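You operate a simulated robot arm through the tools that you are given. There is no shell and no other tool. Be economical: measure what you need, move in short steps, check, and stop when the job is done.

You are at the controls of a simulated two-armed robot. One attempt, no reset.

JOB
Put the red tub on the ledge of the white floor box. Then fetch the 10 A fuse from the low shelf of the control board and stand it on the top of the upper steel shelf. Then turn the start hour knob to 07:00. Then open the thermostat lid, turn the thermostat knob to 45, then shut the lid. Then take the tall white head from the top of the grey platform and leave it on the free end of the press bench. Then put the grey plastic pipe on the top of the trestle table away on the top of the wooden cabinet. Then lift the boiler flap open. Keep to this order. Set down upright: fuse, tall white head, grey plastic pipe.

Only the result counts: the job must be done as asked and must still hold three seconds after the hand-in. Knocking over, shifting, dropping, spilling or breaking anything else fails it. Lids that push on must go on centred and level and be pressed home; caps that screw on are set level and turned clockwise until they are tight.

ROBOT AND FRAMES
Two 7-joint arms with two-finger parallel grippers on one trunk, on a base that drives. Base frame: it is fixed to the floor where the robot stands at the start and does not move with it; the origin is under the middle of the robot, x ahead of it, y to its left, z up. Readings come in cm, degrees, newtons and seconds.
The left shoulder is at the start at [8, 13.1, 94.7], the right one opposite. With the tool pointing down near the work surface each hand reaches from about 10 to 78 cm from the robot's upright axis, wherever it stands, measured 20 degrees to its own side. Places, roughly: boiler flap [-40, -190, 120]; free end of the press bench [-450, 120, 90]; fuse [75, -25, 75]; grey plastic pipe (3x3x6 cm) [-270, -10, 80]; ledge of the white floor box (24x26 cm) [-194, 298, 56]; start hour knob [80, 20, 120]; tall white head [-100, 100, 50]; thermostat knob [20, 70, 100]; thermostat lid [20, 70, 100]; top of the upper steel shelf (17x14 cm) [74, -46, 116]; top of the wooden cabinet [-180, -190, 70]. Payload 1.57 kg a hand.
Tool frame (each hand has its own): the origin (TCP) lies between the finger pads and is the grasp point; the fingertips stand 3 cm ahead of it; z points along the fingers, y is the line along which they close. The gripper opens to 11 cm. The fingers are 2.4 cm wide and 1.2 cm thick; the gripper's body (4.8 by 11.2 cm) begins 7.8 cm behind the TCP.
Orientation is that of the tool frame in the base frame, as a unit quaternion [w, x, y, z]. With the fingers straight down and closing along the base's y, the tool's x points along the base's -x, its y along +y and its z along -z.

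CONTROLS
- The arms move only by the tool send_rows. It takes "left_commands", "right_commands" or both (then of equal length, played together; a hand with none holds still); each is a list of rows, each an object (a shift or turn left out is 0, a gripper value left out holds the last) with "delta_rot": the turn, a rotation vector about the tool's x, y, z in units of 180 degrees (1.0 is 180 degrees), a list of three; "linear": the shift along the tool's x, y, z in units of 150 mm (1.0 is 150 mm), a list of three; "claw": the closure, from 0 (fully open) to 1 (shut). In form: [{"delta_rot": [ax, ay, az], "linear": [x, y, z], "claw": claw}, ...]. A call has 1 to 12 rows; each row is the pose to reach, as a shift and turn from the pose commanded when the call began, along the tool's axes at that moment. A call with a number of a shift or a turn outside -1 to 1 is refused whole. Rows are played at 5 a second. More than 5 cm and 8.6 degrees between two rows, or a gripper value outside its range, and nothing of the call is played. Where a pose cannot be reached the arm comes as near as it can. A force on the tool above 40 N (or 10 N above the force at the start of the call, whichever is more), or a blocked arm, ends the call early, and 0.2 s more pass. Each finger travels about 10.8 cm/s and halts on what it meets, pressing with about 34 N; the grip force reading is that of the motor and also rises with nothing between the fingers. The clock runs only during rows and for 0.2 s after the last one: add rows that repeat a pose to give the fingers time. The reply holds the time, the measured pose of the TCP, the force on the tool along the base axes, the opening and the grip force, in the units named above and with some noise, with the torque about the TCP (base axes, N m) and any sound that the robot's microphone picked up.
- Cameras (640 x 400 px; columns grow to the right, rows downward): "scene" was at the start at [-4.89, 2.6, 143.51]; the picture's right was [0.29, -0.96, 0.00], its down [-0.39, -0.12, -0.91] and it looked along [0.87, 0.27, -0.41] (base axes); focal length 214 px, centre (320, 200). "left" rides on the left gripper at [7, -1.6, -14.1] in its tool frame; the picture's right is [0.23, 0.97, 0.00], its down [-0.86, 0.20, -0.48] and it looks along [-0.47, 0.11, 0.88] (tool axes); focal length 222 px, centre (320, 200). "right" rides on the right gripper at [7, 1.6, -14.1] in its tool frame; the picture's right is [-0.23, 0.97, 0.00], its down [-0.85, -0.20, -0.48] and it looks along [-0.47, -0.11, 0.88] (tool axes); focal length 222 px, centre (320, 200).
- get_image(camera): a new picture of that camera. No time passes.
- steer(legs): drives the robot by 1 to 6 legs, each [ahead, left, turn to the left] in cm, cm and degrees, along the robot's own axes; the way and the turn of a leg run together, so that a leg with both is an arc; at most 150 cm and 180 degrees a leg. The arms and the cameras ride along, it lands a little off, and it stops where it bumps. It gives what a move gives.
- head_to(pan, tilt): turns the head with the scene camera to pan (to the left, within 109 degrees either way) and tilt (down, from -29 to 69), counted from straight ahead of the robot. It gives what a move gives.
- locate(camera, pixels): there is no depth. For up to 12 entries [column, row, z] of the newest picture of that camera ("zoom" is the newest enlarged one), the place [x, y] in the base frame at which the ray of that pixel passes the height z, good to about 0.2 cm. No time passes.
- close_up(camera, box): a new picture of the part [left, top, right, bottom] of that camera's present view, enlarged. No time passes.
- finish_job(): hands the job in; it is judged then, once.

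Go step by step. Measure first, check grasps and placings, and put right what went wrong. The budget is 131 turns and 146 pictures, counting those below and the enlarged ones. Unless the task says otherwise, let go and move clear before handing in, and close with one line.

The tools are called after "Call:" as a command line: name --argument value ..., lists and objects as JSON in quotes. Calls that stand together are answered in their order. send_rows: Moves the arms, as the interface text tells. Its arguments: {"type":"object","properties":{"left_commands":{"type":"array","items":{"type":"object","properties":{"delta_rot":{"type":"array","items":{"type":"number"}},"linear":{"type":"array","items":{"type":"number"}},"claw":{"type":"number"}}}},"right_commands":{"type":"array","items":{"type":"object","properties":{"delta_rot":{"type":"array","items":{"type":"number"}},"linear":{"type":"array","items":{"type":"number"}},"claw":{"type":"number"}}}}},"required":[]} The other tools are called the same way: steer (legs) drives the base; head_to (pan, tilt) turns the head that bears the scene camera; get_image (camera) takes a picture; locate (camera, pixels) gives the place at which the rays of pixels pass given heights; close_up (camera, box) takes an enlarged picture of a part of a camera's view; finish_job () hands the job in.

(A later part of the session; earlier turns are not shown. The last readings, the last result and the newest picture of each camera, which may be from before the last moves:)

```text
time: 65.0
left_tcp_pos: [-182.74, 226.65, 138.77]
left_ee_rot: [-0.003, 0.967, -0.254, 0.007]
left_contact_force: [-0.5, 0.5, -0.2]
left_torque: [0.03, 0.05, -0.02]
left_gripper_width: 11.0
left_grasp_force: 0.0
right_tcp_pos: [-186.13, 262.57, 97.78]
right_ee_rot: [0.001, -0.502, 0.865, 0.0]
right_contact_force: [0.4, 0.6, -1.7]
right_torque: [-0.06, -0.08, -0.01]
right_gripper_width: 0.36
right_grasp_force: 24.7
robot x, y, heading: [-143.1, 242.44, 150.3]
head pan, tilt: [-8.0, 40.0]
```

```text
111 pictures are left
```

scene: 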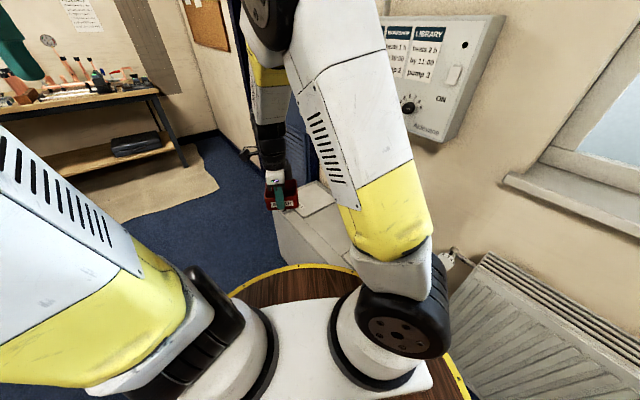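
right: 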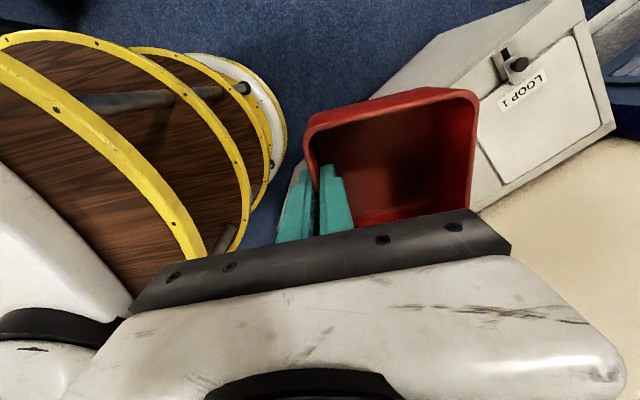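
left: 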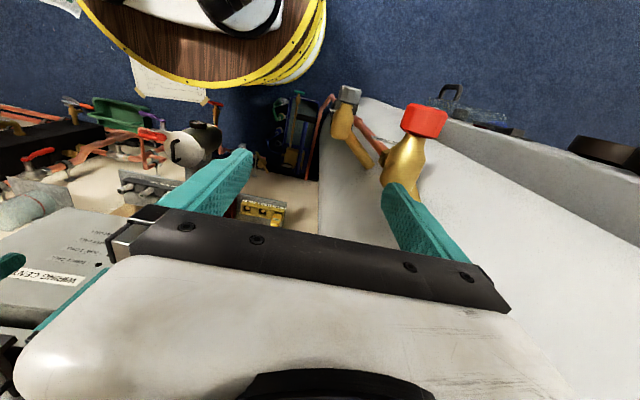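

The right camera sees the box top with the far lid "LOOP 1" at (535,100). I'll locate its edges and the top's rims.

Call:
locate --camera "right" --pixels '[[577, 38, 56], [478, 102, 56], [503, 186, 56], [606, 128, 56], [583, 5, 56], [613, 125, 56], [445, 35, 56], [480, 210, 56], [520, 62, 56]]'

Call:
close_up --camera "scene" --box '[260, 150, 380, 270]'

```text
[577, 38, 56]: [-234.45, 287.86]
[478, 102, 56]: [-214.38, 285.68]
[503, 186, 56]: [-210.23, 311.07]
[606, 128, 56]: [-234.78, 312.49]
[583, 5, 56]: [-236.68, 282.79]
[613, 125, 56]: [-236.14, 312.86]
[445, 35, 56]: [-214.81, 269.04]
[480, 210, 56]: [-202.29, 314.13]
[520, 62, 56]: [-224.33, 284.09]
```

```text
3.33 times, centred on (320, 210) of scene
```

zoom: 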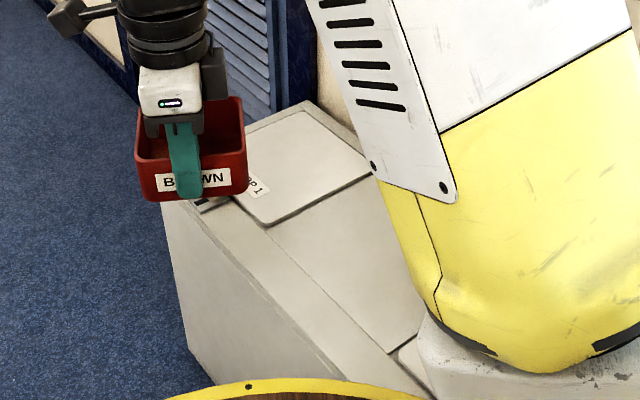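

Call:
locate --camera "zoom" --pixels '[[265, 224, 56], [372, 178, 56], [388, 352, 56], [420, 335, 56], [346, 372, 56], [290, 110, 56], [163, 202, 56], [258, 200, 56]]'

```text
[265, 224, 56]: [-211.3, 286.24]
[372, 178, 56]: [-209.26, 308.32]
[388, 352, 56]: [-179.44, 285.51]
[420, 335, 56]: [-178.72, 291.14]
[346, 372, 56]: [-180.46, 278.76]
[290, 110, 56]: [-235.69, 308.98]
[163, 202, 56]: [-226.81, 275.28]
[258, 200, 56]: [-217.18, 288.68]
```

The ledge between the lids is x −210…−180, y 284–313. I'll carry the tub sideways over its middle, staying high.

Call:
send_rows --right_commands '[{"linear": [-0.15, 0.12, 0]}, {"linear": [-0.3, 0.23, 0]}, {"linear": [-0.45, 0.34, 0]}, {"linear": [-0.6, 0.46, 0]}, {"linear": [-0.75, 0.57, 0]}, {"linear": [-0.87, 0.665, 0]}, {"linear": [-0.87, 0.665, 0]}]'

Call:
send_rows --right_commands '[{"linear": [-0.15, 0.12, 0.05]}, {"linear": [-0.3, 0.23, 0.1]}, {"linear": [-0.45, 0.34, 0.15]}, {"linear": [-0.6, 0.46, 0.2]}, {"linear": [-0.75, 0.57, 0.3]}, {"linear": [-0.873, 0.666, 0.4]}, {"linear": [-0.873, 0.666, 0.4]}]'

Call:
get_image --camera "scene"

Call:
get_image --camera "right"

```text
time: 66.5
left_tcp_pos: [-182.69, 226.57, 138.75]
left_ee_rot: [-0.003, 0.967, -0.255, 0.007]
left_contact_force: [-0.8, 0.4, -0.7]
left_torque: [0.02, -0.02, -0.01]
left_gripper_width: 11.0
left_grasp_force: 0.0
right_tcp_pos: [-188.44, 278.97, 97.5]
right_ee_rot: [0.0, -0.502, 0.865, 0.0]
right_contact_force: [0.0, 0.3, -1.8]
right_torque: [-0.01, -0.04, -0.01]
right_gripper_width: 0.39
right_grasp_force: 24.8
robot x, y, heading: [-143.23, 242.4, 150.1]
head pan, tilt: [-8.0, 40.0]
```

```text
time: 68.2
left_tcp_pos: [-182.64, 226.56, 138.72]
left_ee_rot: [-0.003, 0.967, -0.254, 0.007]
left_contact_force: [-0.7, -0.4, 0.4]
left_torque: [0.0, -0.02, -0.03]
left_gripper_width: 10.99
left_grasp_force: 0.0
right_tcp_pos: [-190.57, 295.28, 91.75]
right_ee_rot: [0.001, -0.502, 0.865, 0.0]
right_contact_force: [-0.5, -0.8, -1.7]
right_torque: [-0.03, -0.01, 0.03]
right_gripper_width: 0.36
right_grasp_force: 24.2
robot x, y, heading: [-142.92, 242.71, 150.1]
head pan, tilt: [-8.0, 40.0]
```

```text
109 pictures are left
```

scene: 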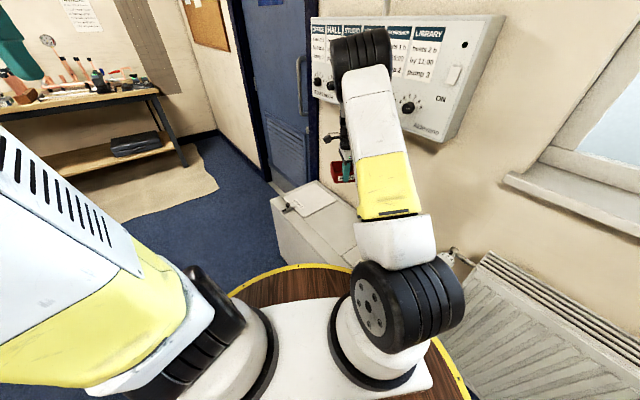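

```text
108 pictures are left
```

right: 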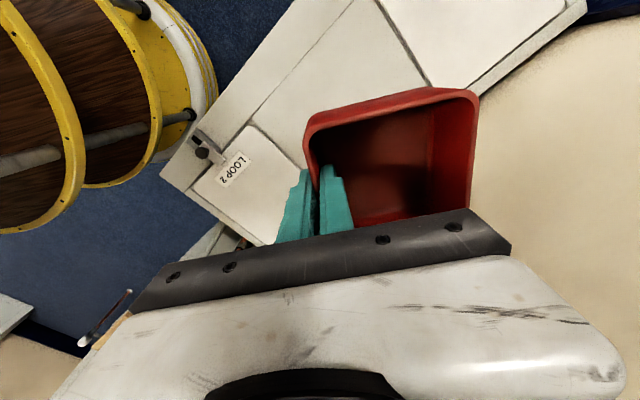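

The tub is over the ledge between LOOP 1 and LOOP 2, and nothing is touching. I'll lower it.

Call:
send_rows --right_commands '[{"linear": [0, 0, 0.15]}, {"linear": [0, 0, 0.3]}, {"linear": [0, 0, 0.45]}, {"linear": [0, 0, 0.6]}, {"linear": [0, 0, 0.75]}, {"linear": [0, 0, 0.9]}, {"linear": [0, 0, 1.0]}, {"linear": [0, 0, 1.0]}]'

Call:
send_rows --right_commands '[{"linear": [0, 0, 0.15]}, {"linear": [0, 0, 0.3]}, {"linear": [0, 0, 0.45]}, {"linear": [0, 0, 0.6]}, {"linear": [0, 0, 0.75]}, {"linear": [0, 0, 0.87]}, {"linear": [0, 0, 0.87]}]'

Call:
get_image --camera "right"

Call:
close_up --camera "scene" --box '[260, 150, 400, 260]'

```text
time: 70.0
left_tcp_pos: [-182.64, 226.72, 138.6]
left_ee_rot: [-0.002, 0.967, -0.254, 0.008]
left_contact_force: [1.1, 0.1, 0.1]
left_torque: [0.0, -0.01, -0.02]
left_gripper_width: 11.02
left_grasp_force: 0.0
right_tcp_pos: [-190.5, 295.2, 76.68]
right_ee_rot: [0.0, -0.503, 0.864, 0.0]
right_contact_force: [0.2, -0.3, -2.4]
right_torque: [-0.07, -0.09, -0.02]
right_gripper_width: 0.37
right_grasp_force: 24.4
robot x, y, heading: [-143.33, 242.09, 150.1]
head pan, tilt: [-8.0, 40.0]
```

```text
time: 71.5
left_tcp_pos: [-182.79, 226.61, 138.81]
left_ee_rot: [-0.003, 0.967, -0.254, 0.007]
left_contact_force: [0.7, 0.1, 0.1]
left_torque: [0.01, -0.01, 0.02]
left_gripper_width: 11.0
left_grasp_force: 0.0
right_tcp_pos: [-190.42, 295.28, 63.74]
right_ee_rot: [0.001, -0.502, 0.865, -0.001]
right_contact_force: [-0.8, -0.1, -1.3]
right_torque: [-0.02, -0.06, 0.03]
right_gripper_width: 0.36
right_grasp_force: 24.4
robot x, y, heading: [-143.07, 242.89, 150.2]
head pan, tilt: [-8.0, 40.0]
```

```text
107 pictures are left
```

right: 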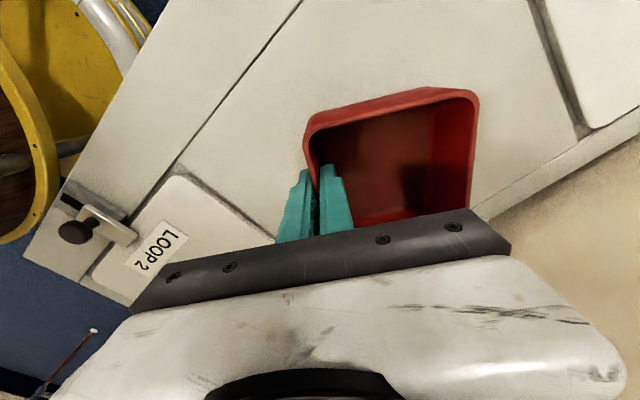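

```text
3.64 times, centred on (330, 205) of scene
```

zoom: 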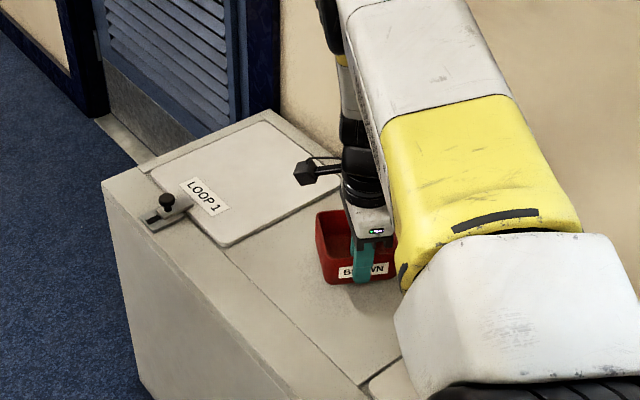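

The tub sits between the two lids with clearance on each side. I'll lower the last ~4 cm gently.

Call:
send_rows --right_commands '[{"linear": [0, 0, 0.08]}, {"linear": [0, 0, 0.14]}, {"linear": [0, 0, 0.19]}, {"linear": [0, 0, 0.22]}, {"linear": [0, 0, 0.24]}, {"linear": [0, 0, 0.25]}, {"linear": [0, 0, 0.25]}]'

Call:
close_up --camera "scene" --box '[310, 190, 380, 245]'

```text
time: 73.2
left_tcp_pos: [-182.61, 226.55, 138.62]
left_ee_rot: [-0.003, 0.967, -0.254, 0.006]
left_contact_force: [-0.2, 0.9, -0.5]
left_torque: [-0.01, 0.01, 0.01]
left_gripper_width: 11.01
left_grasp_force: 0.1
right_tcp_pos: [-190.42, 295.26, 60.19]
right_ee_rot: [-0.001, -0.503, 0.865, 0.002]
right_contact_force: [1.1, -1.7, 25.5]
right_torque: [-0.14, -0.16, 0.01]
right_gripper_width: 0.38
right_grasp_force: 24.9
robot x, y, heading: [-142.94, 242.56, 150.1]
head pan, tilt: [-8.0, 40.0]
```

```text
7.27 times, centred on (345, 218) of scene
```

zoom: 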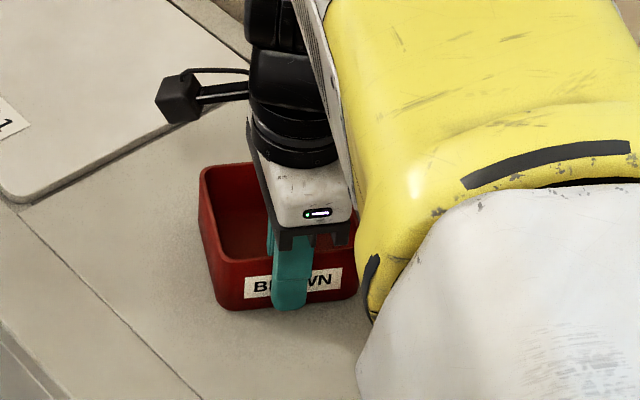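

It's seated (25 N upward). I'll ease off, open, and rise straight up.

Call:
send_rows --right_commands '[{"linear": [0, 0, -0.012]}, {"linear": [0, 0, -0.012], "claw": 0.75}, {"linear": [0, 0, -0.012]}, {"linear": [0, 0, -0.012]}, {"linear": [0, 0, -0.1]}, {"linear": [0, 0, -0.3]}, {"linear": [0, 0, -0.55]}, {"linear": [0, 0, -0.8]}, {"linear": [0, 0, -1.0]}]'

Call:
send_rows --right_commands '[{"linear": [0, 0, -0.3]}, {"linear": [0, 0, -0.6]}, {"linear": [0, 0, -0.9]}, {"linear": [0, 0, -1.0]}]'

Call:
get_image --camera "right"

```text
time: 75.2
left_tcp_pos: [-182.65, 226.7, 138.72]
left_ee_rot: [-0.003, 0.967, -0.254, 0.008]
left_contact_force: [0.0, 0.5, 0.1]
left_torque: [-0.03, -0.03, 0.02]
left_gripper_width: 11.0
left_grasp_force: 0.0
right_tcp_pos: [-190.5, 295.41, 74.82]
right_ee_rot: [0.001, -0.502, 0.865, -0.001]
right_contact_force: [0.4, -0.1, 0.2]
right_torque: [-0.03, -0.02, -0.02]
right_gripper_width: 2.73
right_grasp_force: 0.0
robot x, y, heading: [-143.34, 242.64, 150.2]
head pan, tilt: [-8.0, 40.0]
```

```text
time: 76.2
left_tcp_pos: [-182.66, 226.64, 138.73]
left_ee_rot: [-0.003, 0.967, -0.254, 0.007]
left_contact_force: [0.3, 0.3, -0.2]
left_torque: [0.01, 0.0, 0.0]
left_gripper_width: 11.01
left_grasp_force: 0.0
right_tcp_pos: [-190.52, 295.25, 89.86]
right_ee_rot: [0.001, -0.503, 0.864, 0.0]
right_contact_force: [-0.5, 0.6, 0.6]
right_torque: [-0.04, -0.02, -0.01]
right_gripper_width: 2.76
right_grasp_force: 0.1
robot x, y, heading: [-143.07, 242.68, 150.1]
head pan, tilt: [-8.0, 40.0]
```

```text
104 pictures are left
```

right: 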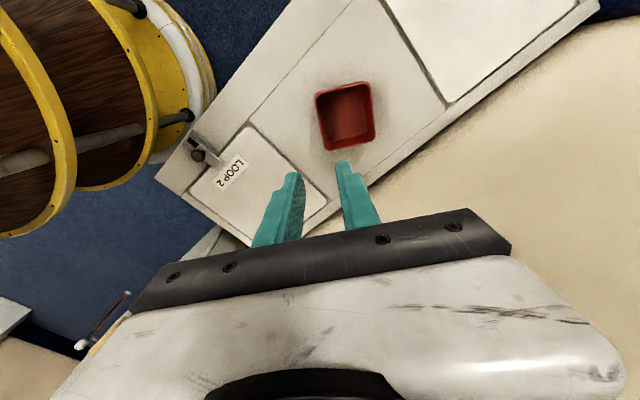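

The tub stands on the ledge between the lids at (345,115). I'll fold the right hand back, turn it to the normal pose and drive back to the control board.

Call:
send_rows --right_commands '[{"delta_rot": [0, 0, -0.0455], "linear": [0.08, -0.06, -0.05], "claw": 0.5}, {"delta_rot": [0, 0, -0.091], "linear": [0.16, -0.12, -0.1]}, {"delta_rot": [0, 0, -0.1364], "linear": [0.24, -0.18, -0.15]}, {"delta_rot": [0, 0, -0.1818], "linear": [0.32, -0.24, -0.2]}, {"delta_rot": [0, 0, -0.2273], "linear": [0.4, -0.3, -0.25]}, {"delta_rot": [0, 0, -0.2727], "linear": [0.48, -0.36, -0.3]}, {"delta_rot": [0, 0, -0.3182], "linear": [0.56, -0.42, -0.35]}, {"delta_rot": [0, 0, -0.3636], "linear": [0.64, -0.48, -0.4]}, {"delta_rot": [0, 0, -0.4091], "linear": [0.72, -0.54, -0.45]}, {"delta_rot": [0, 0, -0.4545], "linear": [0.8, -0.6, -0.5]}, {"delta_rot": [0, 0, -0.5], "linear": [0.87, -0.666, -0.55]}]'

Call:
send_rows --right_commands '[{"linear": [0.2, 0.2, -0.1]}, {"linear": [0.4, 0.4, -0.2]}, {"linear": [0.6, 0.6, -0.3]}, {"linear": [0.8, 0.6, -0.4]}, {"linear": [1.0, 0.6, -0.5]}, {"linear": [1.0, 0.6, -0.6]}]'

Call:
steer --legs '[[-95, -38, 0], [0, 0, -60], [-114, 0, 0], [-114, 0, 0], [0, 0, -90]]'

```text
time: 78.5
left_tcp_pos: [-182.72, 226.57, 138.6]
left_ee_rot: [-0.003, 0.967, -0.254, 0.007]
left_contact_force: [-0.3, 0.5, 0.5]
left_torque: [0.0, 0.0, -0.01]
left_gripper_width: 10.96
left_grasp_force: 0.1
right_tcp_pos: [-188.39, 279.02, 98.14]
right_ee_rot: [-0.001, 0.967, -0.255, 0.001]
right_contact_force: [0.3, 0.8, 0.1]
right_torque: [-0.08, 0.02, 0.0]
right_gripper_width: 5.5
right_grasp_force: 0.1
robot x, y, heading: [-142.77, 242.59, 150.2]
head pan, tilt: [-8.0, 40.0]
```

```text
time: 80.0
left_tcp_pos: [-182.66, 226.62, 138.75]
left_ee_rot: [-0.003, 0.967, -0.254, 0.007]
left_contact_force: [0.1, 0.9, 0.2]
left_torque: [0.01, -0.01, -0.01]
left_gripper_width: 11.01
left_grasp_force: 0.0
right_tcp_pos: [-179.75, 263.72, 107.46]
right_ee_rot: [-0.001, 0.967, -0.256, 0.001]
right_contact_force: [-0.2, 0.1, -0.3]
right_torque: [-0.03, 0.02, 0.03]
right_gripper_width: 5.49
right_grasp_force: 0.0
robot x, y, heading: [-143.04, 242.78, 150.3]
head pan, tilt: [-8.0, 40.0]
```

```text
time: 102.4
left_tcp_pos: [-12.32, 37.75, 138.72]
left_ee_rot: [-0.006, -0.022, 1.0, -0.004]
left_contact_force: [0.1, -0.2, 1.2]
left_torque: [-0.01, 0.0, -0.01]
left_gripper_width: 11.0
left_grasp_force: 0.1
right_tcp_pos: [4.72, 4.78, 107.29]
right_ee_rot: [0.0, -0.019, 1.0, -0.001]
right_contact_force: [-1.4, -0.9, 0.3]
right_torque: [-0.01, 0.02, 0.0]
right_gripper_width: 5.51
right_grasp_force: 0.1
robot x, y, heading: [-37.79, 3.24, 2.1]
head pan, tilt: [-8.0, 40.0]
```

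I'm back near the board. I'll park at about (6, −12) so the right hand can reach both the fuses and the upper shelf, and look closely.

Call:
steer --legs '[[44, -16.5, -2.1]]'

Call:
head_to --pan -20 --tilt 38

Call:
get_image --camera "scene"

Call:
get_image --camera "right"

```text
time: 105.2
left_tcp_pos: [32.77, 20.95, 138.8]
left_ee_rot: [-0.006, -0.005, 1.0, -0.004]
left_contact_force: [-0.8, -1.0, -0.4]
left_torque: [0.01, 0.0, 0.0]
left_gripper_width: 11.0
left_grasp_force: 0.0
right_tcp_pos: [48.72, -12.8, 107.36]
right_ee_rot: [0.0, -0.003, 1.0, 0.0]
right_contact_force: [-0.5, 0.0, -0.7]
right_torque: [-0.02, 0.01, -0.01]
right_gripper_width: 5.5
right_grasp_force: 0.0
robot x, y, heading: [6.37, -12.99, 0.3]
head pan, tilt: [-8.0, 40.0]
```

```text
time: 106.0
left_tcp_pos: [32.79, 20.8, 138.71]
left_ee_rot: [-0.006, -0.006, 1.0, -0.004]
left_contact_force: [0.0, -0.2, -0.4]
left_torque: [0.01, -0.03, 0.01]
left_gripper_width: 11.02
left_grasp_force: 0.0
right_tcp_pos: [48.84, -12.74, 107.38]
right_ee_rot: [-0.002, -0.003, 1.0, -0.001]
right_contact_force: [0.4, -0.2, 0.3]
right_torque: [0.01, 0.01, 0.01]
right_gripper_width: 5.53
right_grasp_force: 0.1
robot x, y, heading: [6.74, -12.8, 0.2]
head pan, tilt: [-20.0, 38.0]
```

```text
103 pictures are left
```

scene: 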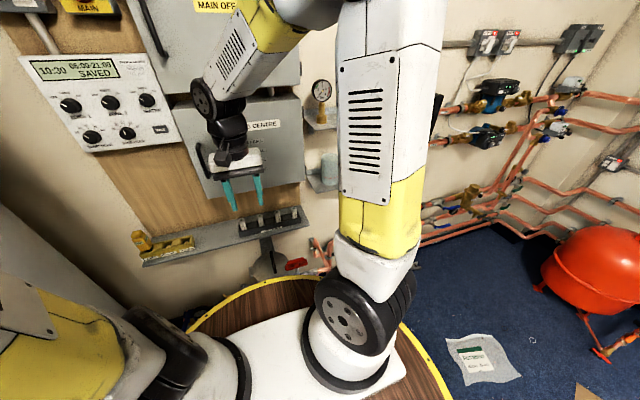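

```text
102 pictures are left
```

right: 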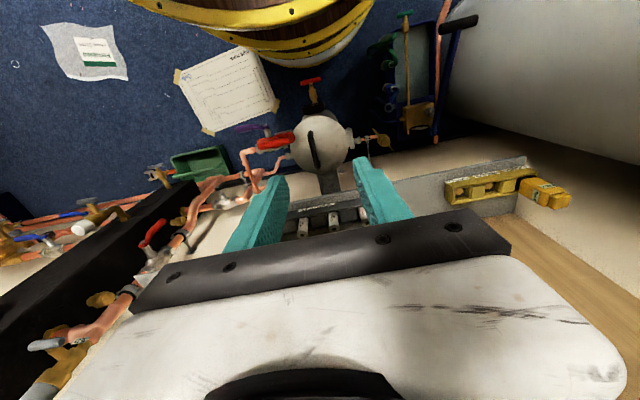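

Call:
close_up --camera "scene" --box '[230, 200, 310, 250]'

Call:
close_up --camera "right" --box '[270, 180, 370, 240]'

Call:
close_up --camera "scene" --box '[290, 70, 350, 200]'

```text
8.00 times, centred on (270, 225) of scene
```

zoom: 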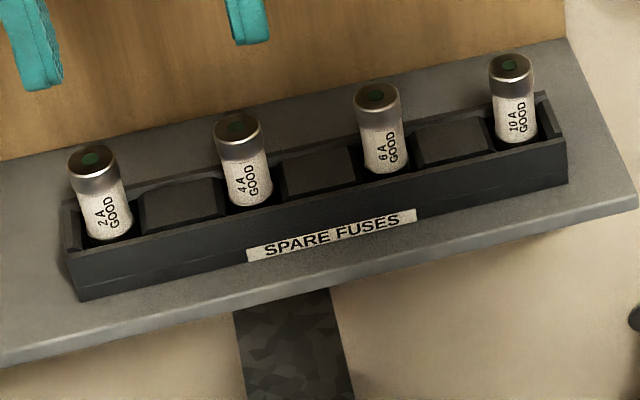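

```text
6.40 times, centred on (320, 210) of right
```

zoom: 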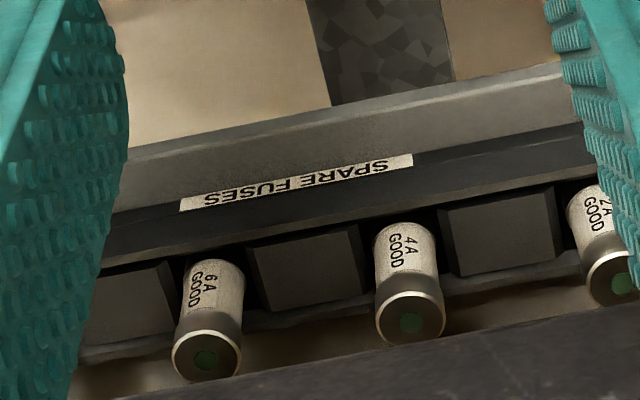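

```text
3.08 times, centred on (320, 135) of scene
```

zoom: 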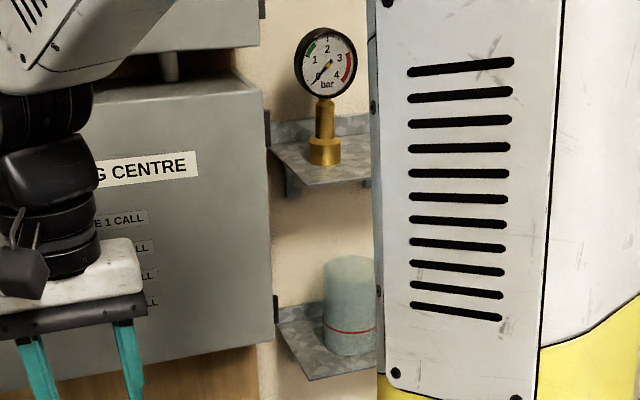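

The rightmost fuse reads "10 A". The wiring box overhangs the rack, so I'll measure the fuse and the box's lower front edge.

Call:
close_up --camera "scene" --box '[200, 150, 320, 250]'

Call:
locate --camera "scene" --pixels '[[303, 182, 84], [303, 182, 88], [210, 198, 84], [294, 207, 80], [294, 207, 82]]'

```text
4.00 times, centred on (260, 200) of scene
```

zoom: 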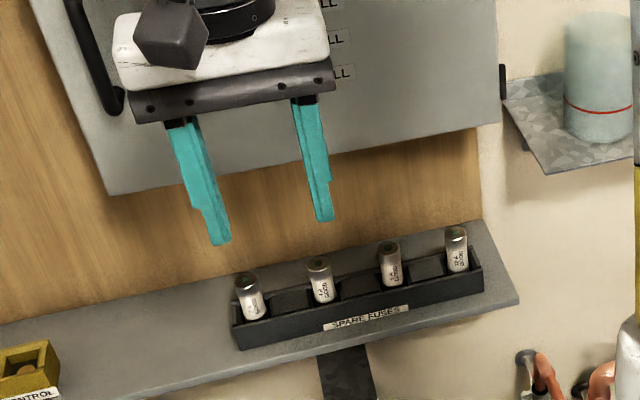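

```text
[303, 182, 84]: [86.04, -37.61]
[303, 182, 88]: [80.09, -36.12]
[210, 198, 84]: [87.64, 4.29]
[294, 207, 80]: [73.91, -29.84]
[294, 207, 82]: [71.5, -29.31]
```

Call:
locate --camera "zoom" --pixels '[[107, 195, 86], [107, 195, 90], [107, 195, 94], [500, 122, 90], [500, 122, 94], [457, 229, 80], [457, 229, 81], [457, 229, 82], [247, 276, 81], [460, 270, 78], [484, 292, 76], [246, 345, 75]]'

```text
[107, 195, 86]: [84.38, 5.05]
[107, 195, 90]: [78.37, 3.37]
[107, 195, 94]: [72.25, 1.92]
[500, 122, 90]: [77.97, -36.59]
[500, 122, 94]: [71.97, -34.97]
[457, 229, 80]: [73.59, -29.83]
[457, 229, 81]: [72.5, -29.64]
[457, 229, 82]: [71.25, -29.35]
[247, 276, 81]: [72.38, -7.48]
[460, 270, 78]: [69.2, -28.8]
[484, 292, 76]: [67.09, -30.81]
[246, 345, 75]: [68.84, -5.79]
```

The wiring box's lower front edge is at z≈95, x≈70.7, and the fuse top is near (70.5, −29.4, 82). I'll approach with the hand tilted 30° so it stays under and clear of the box, and stop short for a look.

Call:
send_rows --right_commands '[{"delta_rot": [0, -0.028, 0], "linear": [-0.05, -0.16, 0.05], "claw": 0.5}, {"delta_rot": [0, -0.056, 0], "linear": [-0.12, -0.32, 0.12]}, {"delta_rot": [0, -0.083, 0], "linear": [-0.2, -0.48, 0.2]}, {"delta_rot": [0, -0.111, 0], "linear": [-0.3, -0.64, 0.28]}, {"delta_rot": [0, -0.139, 0], "linear": [-0.38, -0.8, 0.34]}, {"delta_rot": [0, -0.167, 0], "linear": [-0.45, -0.95, 0.4]}, {"delta_rot": [0, -0.167, 0], "linear": [-0.5, -1.0, 0.47]}, {"delta_rot": [0, -0.167, 0], "linear": [-0.5, -1.0, 0.47]}]'

Call:
get_image --camera "right"

Call:
get_image --camera "scene"

```text
time: 107.8
left_tcp_pos: [32.79, 20.88, 138.71]
left_ee_rot: [-0.006, -0.005, 1.0, -0.004]
left_contact_force: [0.0, 0.3, 0.8]
left_torque: [0.01, 0.0, -0.01]
left_gripper_width: 11.01
left_grasp_force: 0.1
right_tcp_pos: [56.26, -27.8, 100.29]
right_ee_rot: [0.259, -0.002, 0.966, 0.001]
right_contact_force: [-0.5, 0.0, -0.1]
right_torque: [0.01, 0.0, 0.0]
right_gripper_width: 5.5
right_grasp_force: 0.0
robot x, y, heading: [6.42, -13.21, 0.4]
head pan, tilt: [-20.0, 38.0]
```

```text
97 pictures are left
```

right: 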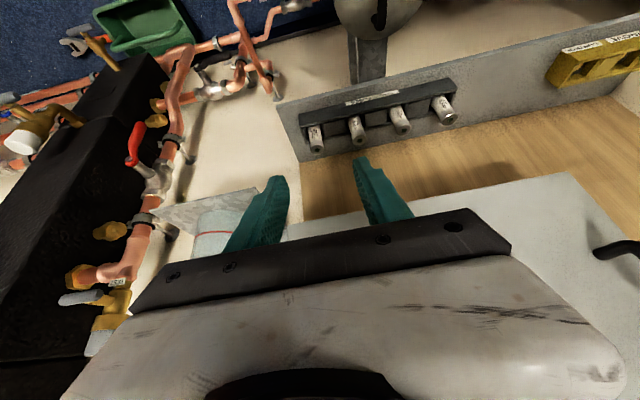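

```text
96 pictures are left
```

scene: 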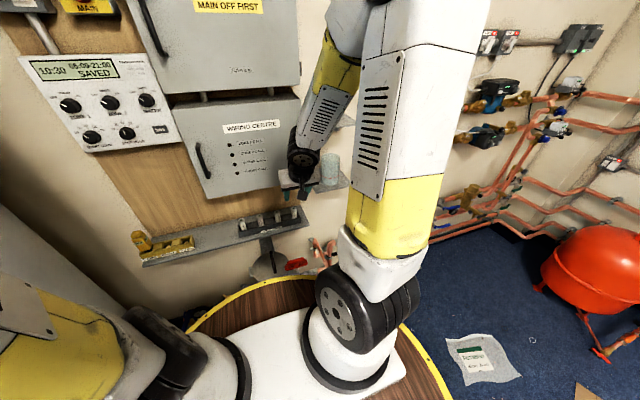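

The 10 A fuse is the leftmost in the right camera view, with its top at (317,147). I'll pinpoint it.

Call:
close_up --camera "right" --box '[280, 85, 380, 165]'

Call:
locate --camera "right" --pixels '[[317, 147, 80], [317, 147, 82], [317, 147, 83], [314, 127, 78], [155, 207, 85], [155, 207, 95], [215, 245, 90]]'

```text
5.00 times, centred on (330, 125) of right
```

zoom: 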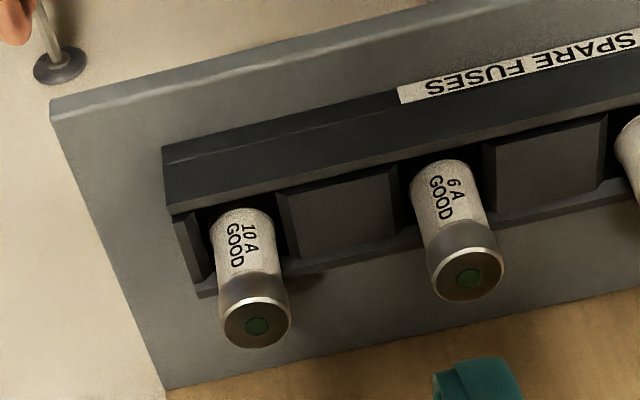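

```text
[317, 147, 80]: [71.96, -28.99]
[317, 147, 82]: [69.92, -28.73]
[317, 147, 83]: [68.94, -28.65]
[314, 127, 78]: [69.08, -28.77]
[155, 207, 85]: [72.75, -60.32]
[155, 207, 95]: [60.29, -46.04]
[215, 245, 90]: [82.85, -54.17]
```

Call:
locate --camera "zoom" --pixels '[[257, 325, 80], [257, 325, 81], [257, 325, 82], [222, 325, 82], [292, 325, 82], [257, 301, 82], [257, 348, 82], [212, 230, 78], [270, 230, 78], [205, 285, 78]]'

```text
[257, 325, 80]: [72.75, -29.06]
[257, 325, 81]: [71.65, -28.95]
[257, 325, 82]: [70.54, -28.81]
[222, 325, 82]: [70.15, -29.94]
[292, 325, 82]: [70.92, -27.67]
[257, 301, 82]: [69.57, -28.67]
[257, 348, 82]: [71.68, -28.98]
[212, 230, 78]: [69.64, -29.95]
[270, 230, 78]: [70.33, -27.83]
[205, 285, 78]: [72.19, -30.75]
```

The fuse stands at about (70.5, −29), top at z≈82 and ~2.2 cm across. I'll move to a pre-grasp 10 cm back along the tool axis.

Call:
send_rows --right_commands '[{"linear": [-0.04, -0.02, 0.23]}, {"linear": [-0.08, -0.04, 0.46]}, {"linear": [-0.12, -0.06, 0.69]}, {"linear": [-0.156, -0.08, 0.922]}, {"linear": [-0.156, -0.08, 0.922]}]'

Call:
close_up --camera "right" --box '[240, 90, 440, 215]'

Call:
close_up --camera "scene" --box '[250, 160, 350, 240]'

```text
time: 109.0
left_tcp_pos: [32.84, 20.86, 138.68]
left_ee_rot: [-0.006, -0.005, 1.0, -0.004]
left_contact_force: [0.6, 0.0, 0.5]
left_torque: [0.01, 0.0, 0.02]
left_gripper_width: 10.99
left_grasp_force: 0.0
right_tcp_pos: [65.51, -28.94, 89.32]
right_ee_rot: [0.26, -0.002, 0.966, 0.0]
right_contact_force: [0.3, -0.4, -0.3]
right_torque: [0.0, 0.0, -0.03]
right_gripper_width: 5.5
right_grasp_force: 0.1
robot x, y, heading: [6.25, -12.84, 0.3]
head pan, tilt: [-20.0, 38.0]
```

```text
3.20 times, centred on (340, 152) of right
```

zoom: 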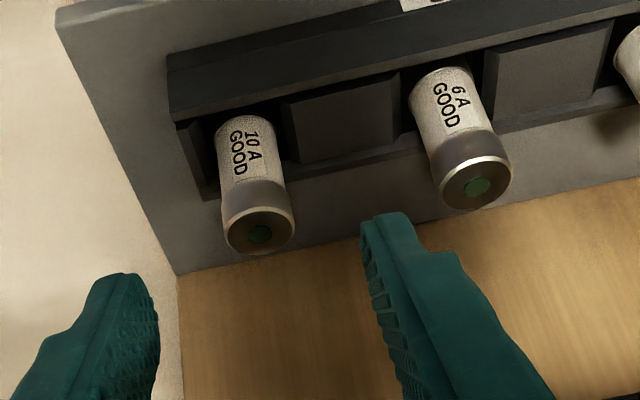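

```text
5.00 times, centred on (300, 200) of scene
```

zoom: 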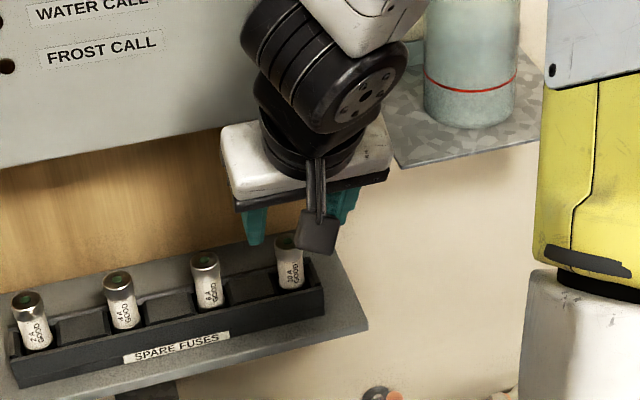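

Call:
locate --camera "right" --pixels '[[321.2, 162.6, 80], [321.2, 162.6, 81], [321.2, 162.6, 82], [310, 162, 82], [332, 159, 82], [308, 130, 78]]'

```text
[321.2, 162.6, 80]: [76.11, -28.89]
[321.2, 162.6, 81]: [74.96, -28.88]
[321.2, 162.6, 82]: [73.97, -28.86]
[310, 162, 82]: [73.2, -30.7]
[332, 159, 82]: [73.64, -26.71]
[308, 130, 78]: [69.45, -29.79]
```

That "right" locate used the older picture's pose. I'll take a fresh right picture and measure again.

Call:
get_image --camera "right"

Call:
locate --camera "right" --pixels '[[321.2, 163, 80], [321.2, 163, 81], [321.2, 163, 82], [321.2, 163, 84], [310, 162, 82], [332, 159, 82], [308, 130, 78]]'

```text
92 pictures are left
```

right: 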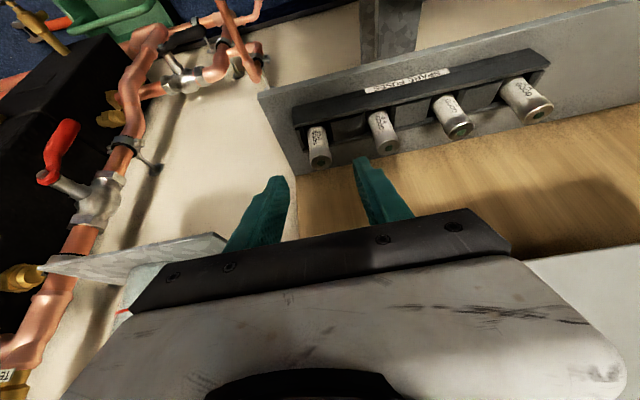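

```text
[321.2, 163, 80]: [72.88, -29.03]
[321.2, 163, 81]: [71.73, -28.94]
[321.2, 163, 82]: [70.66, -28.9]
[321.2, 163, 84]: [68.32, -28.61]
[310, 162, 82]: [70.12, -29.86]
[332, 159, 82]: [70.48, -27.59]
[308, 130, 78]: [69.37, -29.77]
```

The measurements now agree: the fuse is at (70.6, −28.9), top z≈82. I'll go in along the tool axis and grip.

Call:
send_rows --right_commands '[{"linear": [0, 0, 0.15]}, {"linear": [0, 0, 0.3]}, {"linear": [0, 0, 0.45]}, {"linear": [0, 0, 0.58]}, {"linear": [0, 0, 0.65]}, {"linear": [0, 0, 0.65]}, {"linear": [0, 0, 0.65], "claw": 1}, {"linear": [0, 0, 0.65]}, {"linear": [0, 0, 0.65]}, {"linear": [0, 0, 0.65]}]'

Call:
get_image --camera "right"

Call:
close_up --camera "scene" --box '[250, 160, 350, 240]'

```text
time: 111.2
left_tcp_pos: [32.78, 21.08, 138.83]
left_ee_rot: [-0.006, -0.005, 1.0, -0.005]
left_contact_force: [-0.3, -1.2, -0.3]
left_torque: [0.05, -0.03, 0.03]
left_gripper_width: 11.0
left_grasp_force: 0.0
right_tcp_pos: [70.05, -28.68, 81.09]
right_ee_rot: [0.26, -0.002, 0.966, 0.0]
right_contact_force: [-13.5, 7.1, 22.1]
right_torque: [1.79, 0.36, -0.44]
right_gripper_width: 4.84
right_grasp_force: 34.1
robot x, y, heading: [6.46, -12.84, 0.3]
head pan, tilt: [-20.0, 38.0]
```

```text
91 pictures are left
```

right: 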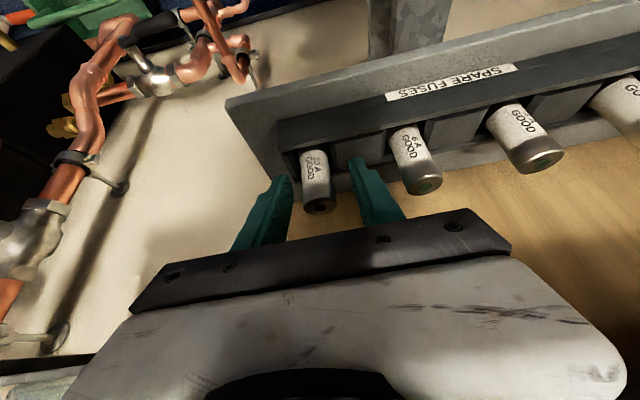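

```text
5.00 times, centred on (300, 200) of scene
```

zoom: 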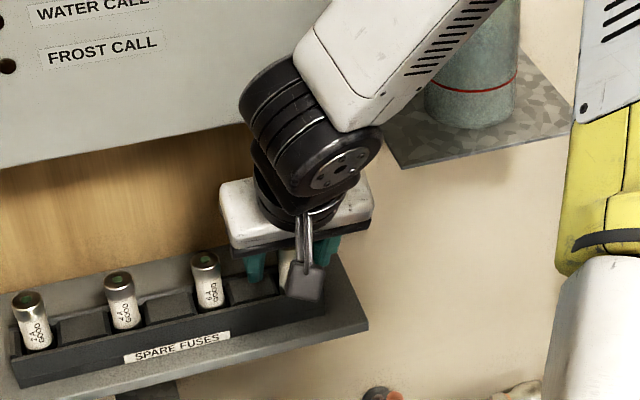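

The fingertips hit the rack's block (22 N, opening stuck at 4.84). I'll open, rise 1.3 cm and grip the part of the fuse that stands clear.

Call:
send_rows --right_commands '[{"claw": 0.5}, {"linear": [-0.02, 0, -0.035]}, {"linear": [-0.043, -0.01, -0.075]}, {"linear": [-0.043, -0.01, -0.075]}, {"linear": [-0.043, -0.01, -0.075]}]'

Call:
get_image --camera "right"

Call:
locate --camera "right" --pixels '[[318, 205, 82], [318, 205, 81]]'

```text
time: 112.4
left_tcp_pos: [32.8, 20.88, 138.71]
left_ee_rot: [-0.006, -0.006, 1.0, -0.005]
left_contact_force: [-0.1, 0.2, 0.0]
left_torque: [-0.02, -0.04, -0.01]
left_gripper_width: 11.02
left_grasp_force: 0.2
right_tcp_pos: [70.22, -29.04, 82.18]
right_ee_rot: [0.258, -0.002, 0.966, -0.001]
right_contact_force: [-0.1, 0.0, -0.3]
right_torque: [0.01, 0.0, -0.02]
right_gripper_width: 5.48
right_grasp_force: 0.1
robot x, y, heading: [6.3, -12.87, 0.2]
head pan, tilt: [-20.0, 38.0]
```

```text
89 pictures are left
```

right: 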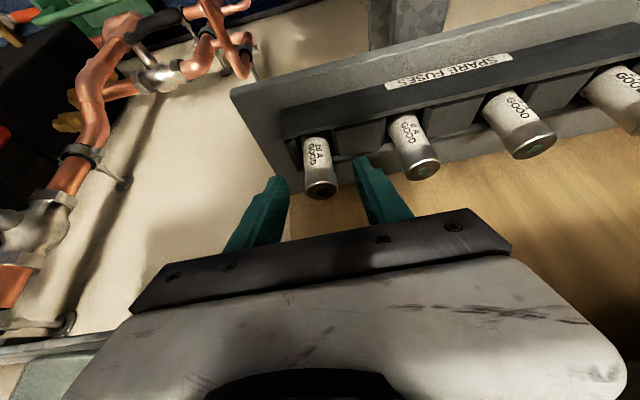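

```text
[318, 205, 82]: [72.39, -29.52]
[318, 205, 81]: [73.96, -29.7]
```

Nothing is touching now, and the fuse top (322,187) lies between the fingertips. I'll close gently on it.

Call:
send_rows --right_commands '[{"claw": 0.6}, {"claw": 0.7}, {"claw": 0.78}, {"claw": 0.86}, {"claw": 1.0}, {"claw": 1.0}, {"claw": 1.0}]'

Call:
close_up --camera "right" --box '[240, 110, 440, 235]'

```text
time: 114.0
left_tcp_pos: [32.79, 20.88, 138.76]
left_ee_rot: [-0.006, -0.006, 1.0, -0.004]
left_contact_force: [0.1, -0.3, 0.7]
left_torque: [-0.01, -0.02, -0.02]
left_gripper_width: 10.99
left_grasp_force: 0.1
right_tcp_pos: [70.13, -29.12, 82.3]
right_ee_rot: [0.258, -0.003, 0.966, 0.0]
right_contact_force: [-0.1, 0.5, 0.9]
right_torque: [0.02, 0.06, -0.01]
right_gripper_width: 2.28
right_grasp_force: 34.3
robot x, y, heading: [6.53, -13.16, 0.2]
head pan, tilt: [-20.0, 38.0]
```

```text
3.20 times, centred on (340, 172) of right
```

zoom: 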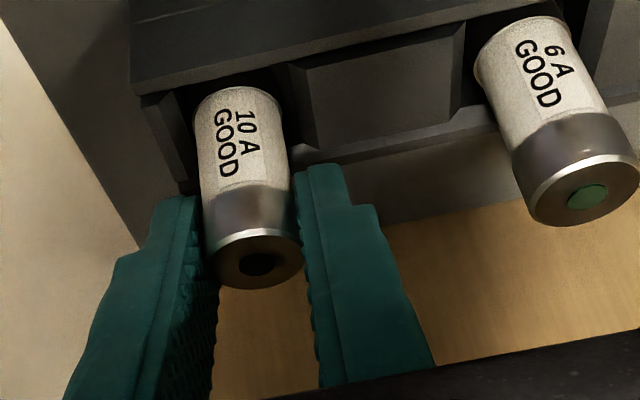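

The fuse is gripped at 2.28 cm. I'll lift it 3 cm straight up, then back away from under the box.

Call:
send_rows --right_commands '[{"linear": [-0.015, 0, -0.025]}, {"linear": [-0.033, 0, -0.058]}, {"linear": [-0.066, 0, -0.115]}, {"linear": [-0.1, 0, -0.173]}, {"linear": [-0.1, 0, -0.173]}, {"linear": [-0.02, 0, -0.26]}, {"linear": [0.08, 0, -0.35]}, {"linear": [0.2, 0, -0.45]}, {"linear": [0.35, 0, -0.55]}, {"linear": [0.35, 0, -0.55]}]'

Call:
get_image --camera "right"

Call:
get_image --camera "scene"

```text
time: 116.2
left_tcp_pos: [32.77, 20.95, 138.74]
left_ee_rot: [-0.006, -0.005, 1.0, -0.004]
left_contact_force: [1.1, 0.0, -0.4]
left_torque: [-0.01, 0.01, 0.01]
left_gripper_width: 11.02
left_grasp_force: 0.0
right_tcp_pos: [61.62, -28.97, 86.82]
right_ee_rot: [0.258, -0.002, 0.966, 0.0]
right_contact_force: [0.4, 0.1, -0.4]
right_torque: [0.0, 0.0, 0.0]
right_gripper_width: 2.3
right_grasp_force: 33.9
robot x, y, heading: [6.6, -12.38, 0.1]
head pan, tilt: [-20.0, 38.0]
```

```text
87 pictures are left
```

right: 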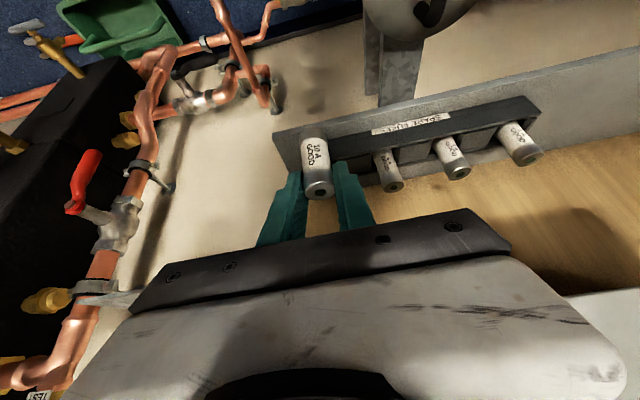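

```text
86 pictures are left
```

scene: 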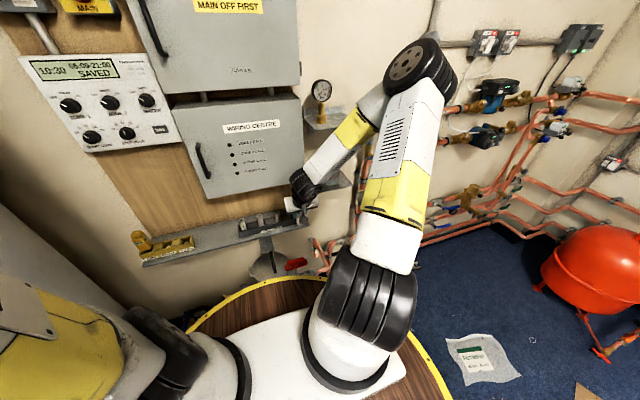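

The fuse is out and held. Now a closer look at the upper shelf with the gauge at (322,110).

Call:
close_up --camera "scene" --box '[285, 65, 385, 145]'

```text
5.00 times, centred on (335, 105) of scene
```

zoom: 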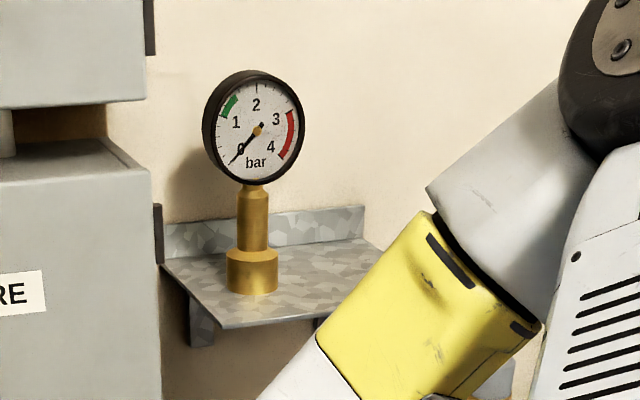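

Call:
locate --camera "zoom" --pixels '[[161, 263, 116], [222, 328, 116], [380, 250, 116], [310, 320, 116], [228, 285, 116], [278, 285, 116], [253, 293, 116], [165, 257, 116], [366, 240, 116], [152, 170, 113], [152, 170, 120]]'

```text
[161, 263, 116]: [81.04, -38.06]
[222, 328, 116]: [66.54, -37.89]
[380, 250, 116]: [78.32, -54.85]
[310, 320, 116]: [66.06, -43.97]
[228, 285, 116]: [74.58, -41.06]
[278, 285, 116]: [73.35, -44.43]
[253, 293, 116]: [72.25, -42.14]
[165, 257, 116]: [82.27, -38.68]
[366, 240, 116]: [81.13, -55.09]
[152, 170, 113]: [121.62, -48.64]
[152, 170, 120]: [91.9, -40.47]
```

The shelf top spans x 66.5–81, y −38…−55 and the gauge stands at (74, −43). The free right part is at y≈−51. I'll raise the fuse and move it in front of that spot.

Call:
send_rows --right_commands '[{"linear": [-0.08, 0, -0.24]}, {"linear": [-0.16, 0, -0.48]}, {"linear": [-0.24, 0, -0.72]}, {"linear": [-0.327, 0, -0.966]}]'

Call:
send_rows --right_commands '[{"linear": [-0.125, -0.13, -0.216]}, {"linear": [-0.25, -0.26, -0.433]}, {"linear": [-0.375, -0.4, -0.65]}, {"linear": [-0.5, -0.533, -0.866]}]'

Call:
send_rows --right_commands '[{"linear": [-0.08, -0.23, -0.144]}, {"linear": [-0.166, -0.46, -0.288]}, {"linear": [-0.25, -0.7, -0.433]}, {"linear": [-0.333, -0.933, -0.577]}, {"linear": [-0.333, -0.933, -0.577]}]'

Call:
get_image --camera "right"

Call:
close_up --camera "scene" --box '[270, 50, 430, 150]'

```text
time: 117.2
left_tcp_pos: [32.85, 20.88, 138.84]
left_ee_rot: [-0.006, -0.005, 1.0, -0.004]
left_contact_force: [1.0, 0.2, -0.4]
left_torque: [0.01, 0.05, -0.01]
left_gripper_width: 11.03
left_grasp_force: 0.1
right_tcp_pos: [58.67, -28.96, 102.04]
right_ee_rot: [0.26, -0.002, 0.966, 0.0]
right_contact_force: [0.6, 0.1, -0.6]
right_torque: [-0.01, -0.01, 0.05]
right_gripper_width: 2.27
right_grasp_force: 34.1
robot x, y, heading: [6.56, -13.0, 0.2]
head pan, tilt: [-20.0, 38.0]
```

```text
time: 118.2
left_tcp_pos: [32.85, 20.85, 138.67]
left_ee_rot: [-0.006, -0.005, 1.0, -0.005]
left_contact_force: [-0.8, 0.7, -0.7]
left_torque: [0.01, 0.01, 0.01]
left_gripper_width: 10.98
left_grasp_force: 0.0
right_tcp_pos: [58.63, -37.04, 117.02]
right_ee_rot: [0.258, -0.003, 0.966, 0.001]
right_contact_force: [0.6, -0.5, -1.1]
right_torque: [0.02, 0.0, -0.01]
right_gripper_width: 2.26
right_grasp_force: 34.8
robot x, y, heading: [6.68, -13.0, 0.2]
head pan, tilt: [-20.0, 38.0]
```

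```text
time: 119.4
left_tcp_pos: [32.69, 20.9, 138.68]
left_ee_rot: [-0.006, -0.005, 1.0, -0.005]
left_contact_force: [0.6, -0.5, 0.6]
left_torque: [0.01, 0.02, -0.02]
left_gripper_width: 11.01
left_grasp_force: 0.1
right_tcp_pos: [59.05, -51.11, 127.03]
right_ee_rot: [0.259, -0.002, 0.966, 0.001]
right_contact_force: [-0.5, 0.9, -0.7]
right_torque: [0.03, -0.01, 0.0]
right_gripper_width: 2.28
right_grasp_force: 33.7
robot x, y, heading: [6.64, -12.57, 0.1]
head pan, tilt: [-20.0, 38.0]
```

```text
84 pictures are left
```

right: 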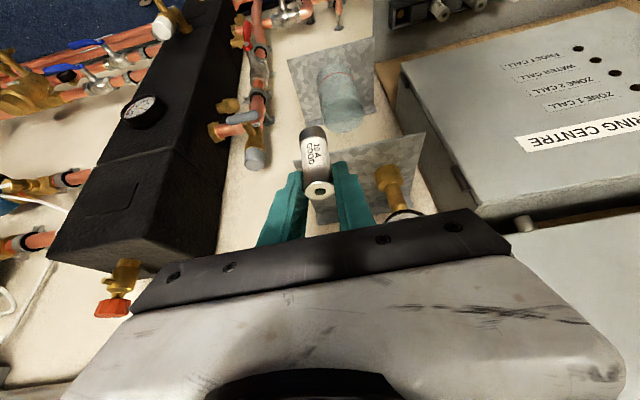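

```text
4.00 times, centred on (350, 100) of scene
```

zoom: 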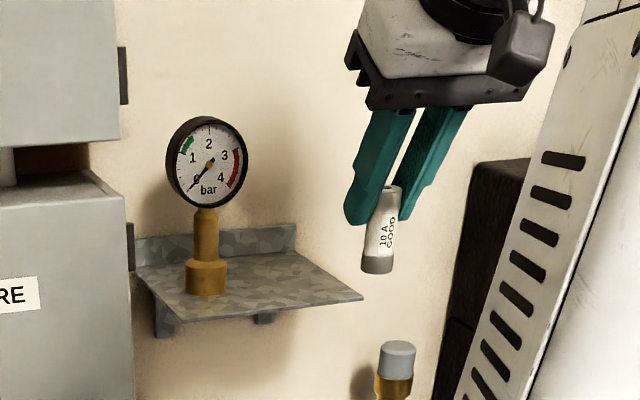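

The fuse hangs straight with its label readable. I'll check the header box at the right for clearance and locate the shelf from this nearer camera.

Call:
locate --camera "right" --pixels '[[424, 133, 116], [330, 165, 116], [392, 200, 116], [313, 222, 116], [205, 240, 115], [205, 240, 105], [168, 272, 115], [318, 190, 128]]'

Call:
locate --camera "zoom" --pixels '[[478, 162, 110], [478, 162, 120], [478, 162, 115], [362, 297, 116], [377, 270, 118], [377, 270, 122]]'

```text
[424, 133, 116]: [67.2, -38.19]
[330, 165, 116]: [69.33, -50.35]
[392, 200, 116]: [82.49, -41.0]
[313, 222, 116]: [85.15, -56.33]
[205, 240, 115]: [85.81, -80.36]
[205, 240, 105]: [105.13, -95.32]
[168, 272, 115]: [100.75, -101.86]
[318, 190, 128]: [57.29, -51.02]
```

```text
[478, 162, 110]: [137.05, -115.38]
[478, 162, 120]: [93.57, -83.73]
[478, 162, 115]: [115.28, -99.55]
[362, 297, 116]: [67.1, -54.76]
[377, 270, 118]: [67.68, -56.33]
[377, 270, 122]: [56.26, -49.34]
```

The header box is well away. The fuse bottom hangs ~6.2 cm below the TCP, so I'll move in over (71, −50.5) with about 2 cm to spare.

Call:
send_rows --right_commands '[{"linear": [-0.15, 0.01, 0.09]}, {"linear": [-0.3, 0.02, 0.21]}, {"linear": [-0.44, 0.03, 0.36]}, {"linear": [-0.568, 0.04, 0.5]}, {"linear": [-0.568, 0.04, 0.543]}, {"linear": [-0.568, 0.04, 0.543]}]'

Call:
close_up --camera "scene" --box '[290, 70, 390, 145]'

Call:
get_image --camera "right"

```text
time: 120.8
left_tcp_pos: [32.81, 20.87, 138.84]
left_ee_rot: [-0.006, -0.006, 1.0, -0.004]
left_contact_force: [0.5, 1.1, 0.6]
left_torque: [0.06, -0.01, 0.0]
left_gripper_width: 10.98
left_grasp_force: 0.0
right_tcp_pos: [70.28, -50.15, 124.05]
right_ee_rot: [0.258, -0.002, 0.966, 0.0]
right_contact_force: [-0.7, -0.7, -1.1]
right_torque: [0.01, -0.01, 0.0]
right_gripper_width: 2.29
right_grasp_force: 34.1
robot x, y, heading: [6.77, -12.74, -0.0]
head pan, tilt: [-20.0, 38.0]
```

```text
5.33 times, centred on (340, 108) of scene
```

zoom: 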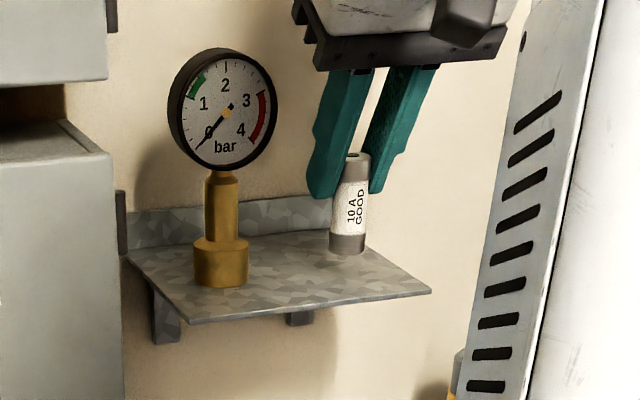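

```text
81 pictures are left
```

right: 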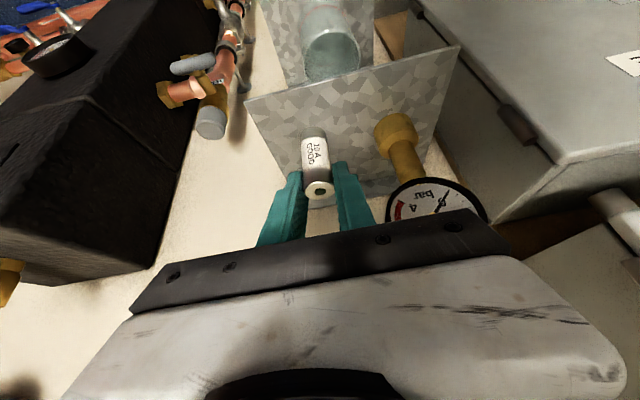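

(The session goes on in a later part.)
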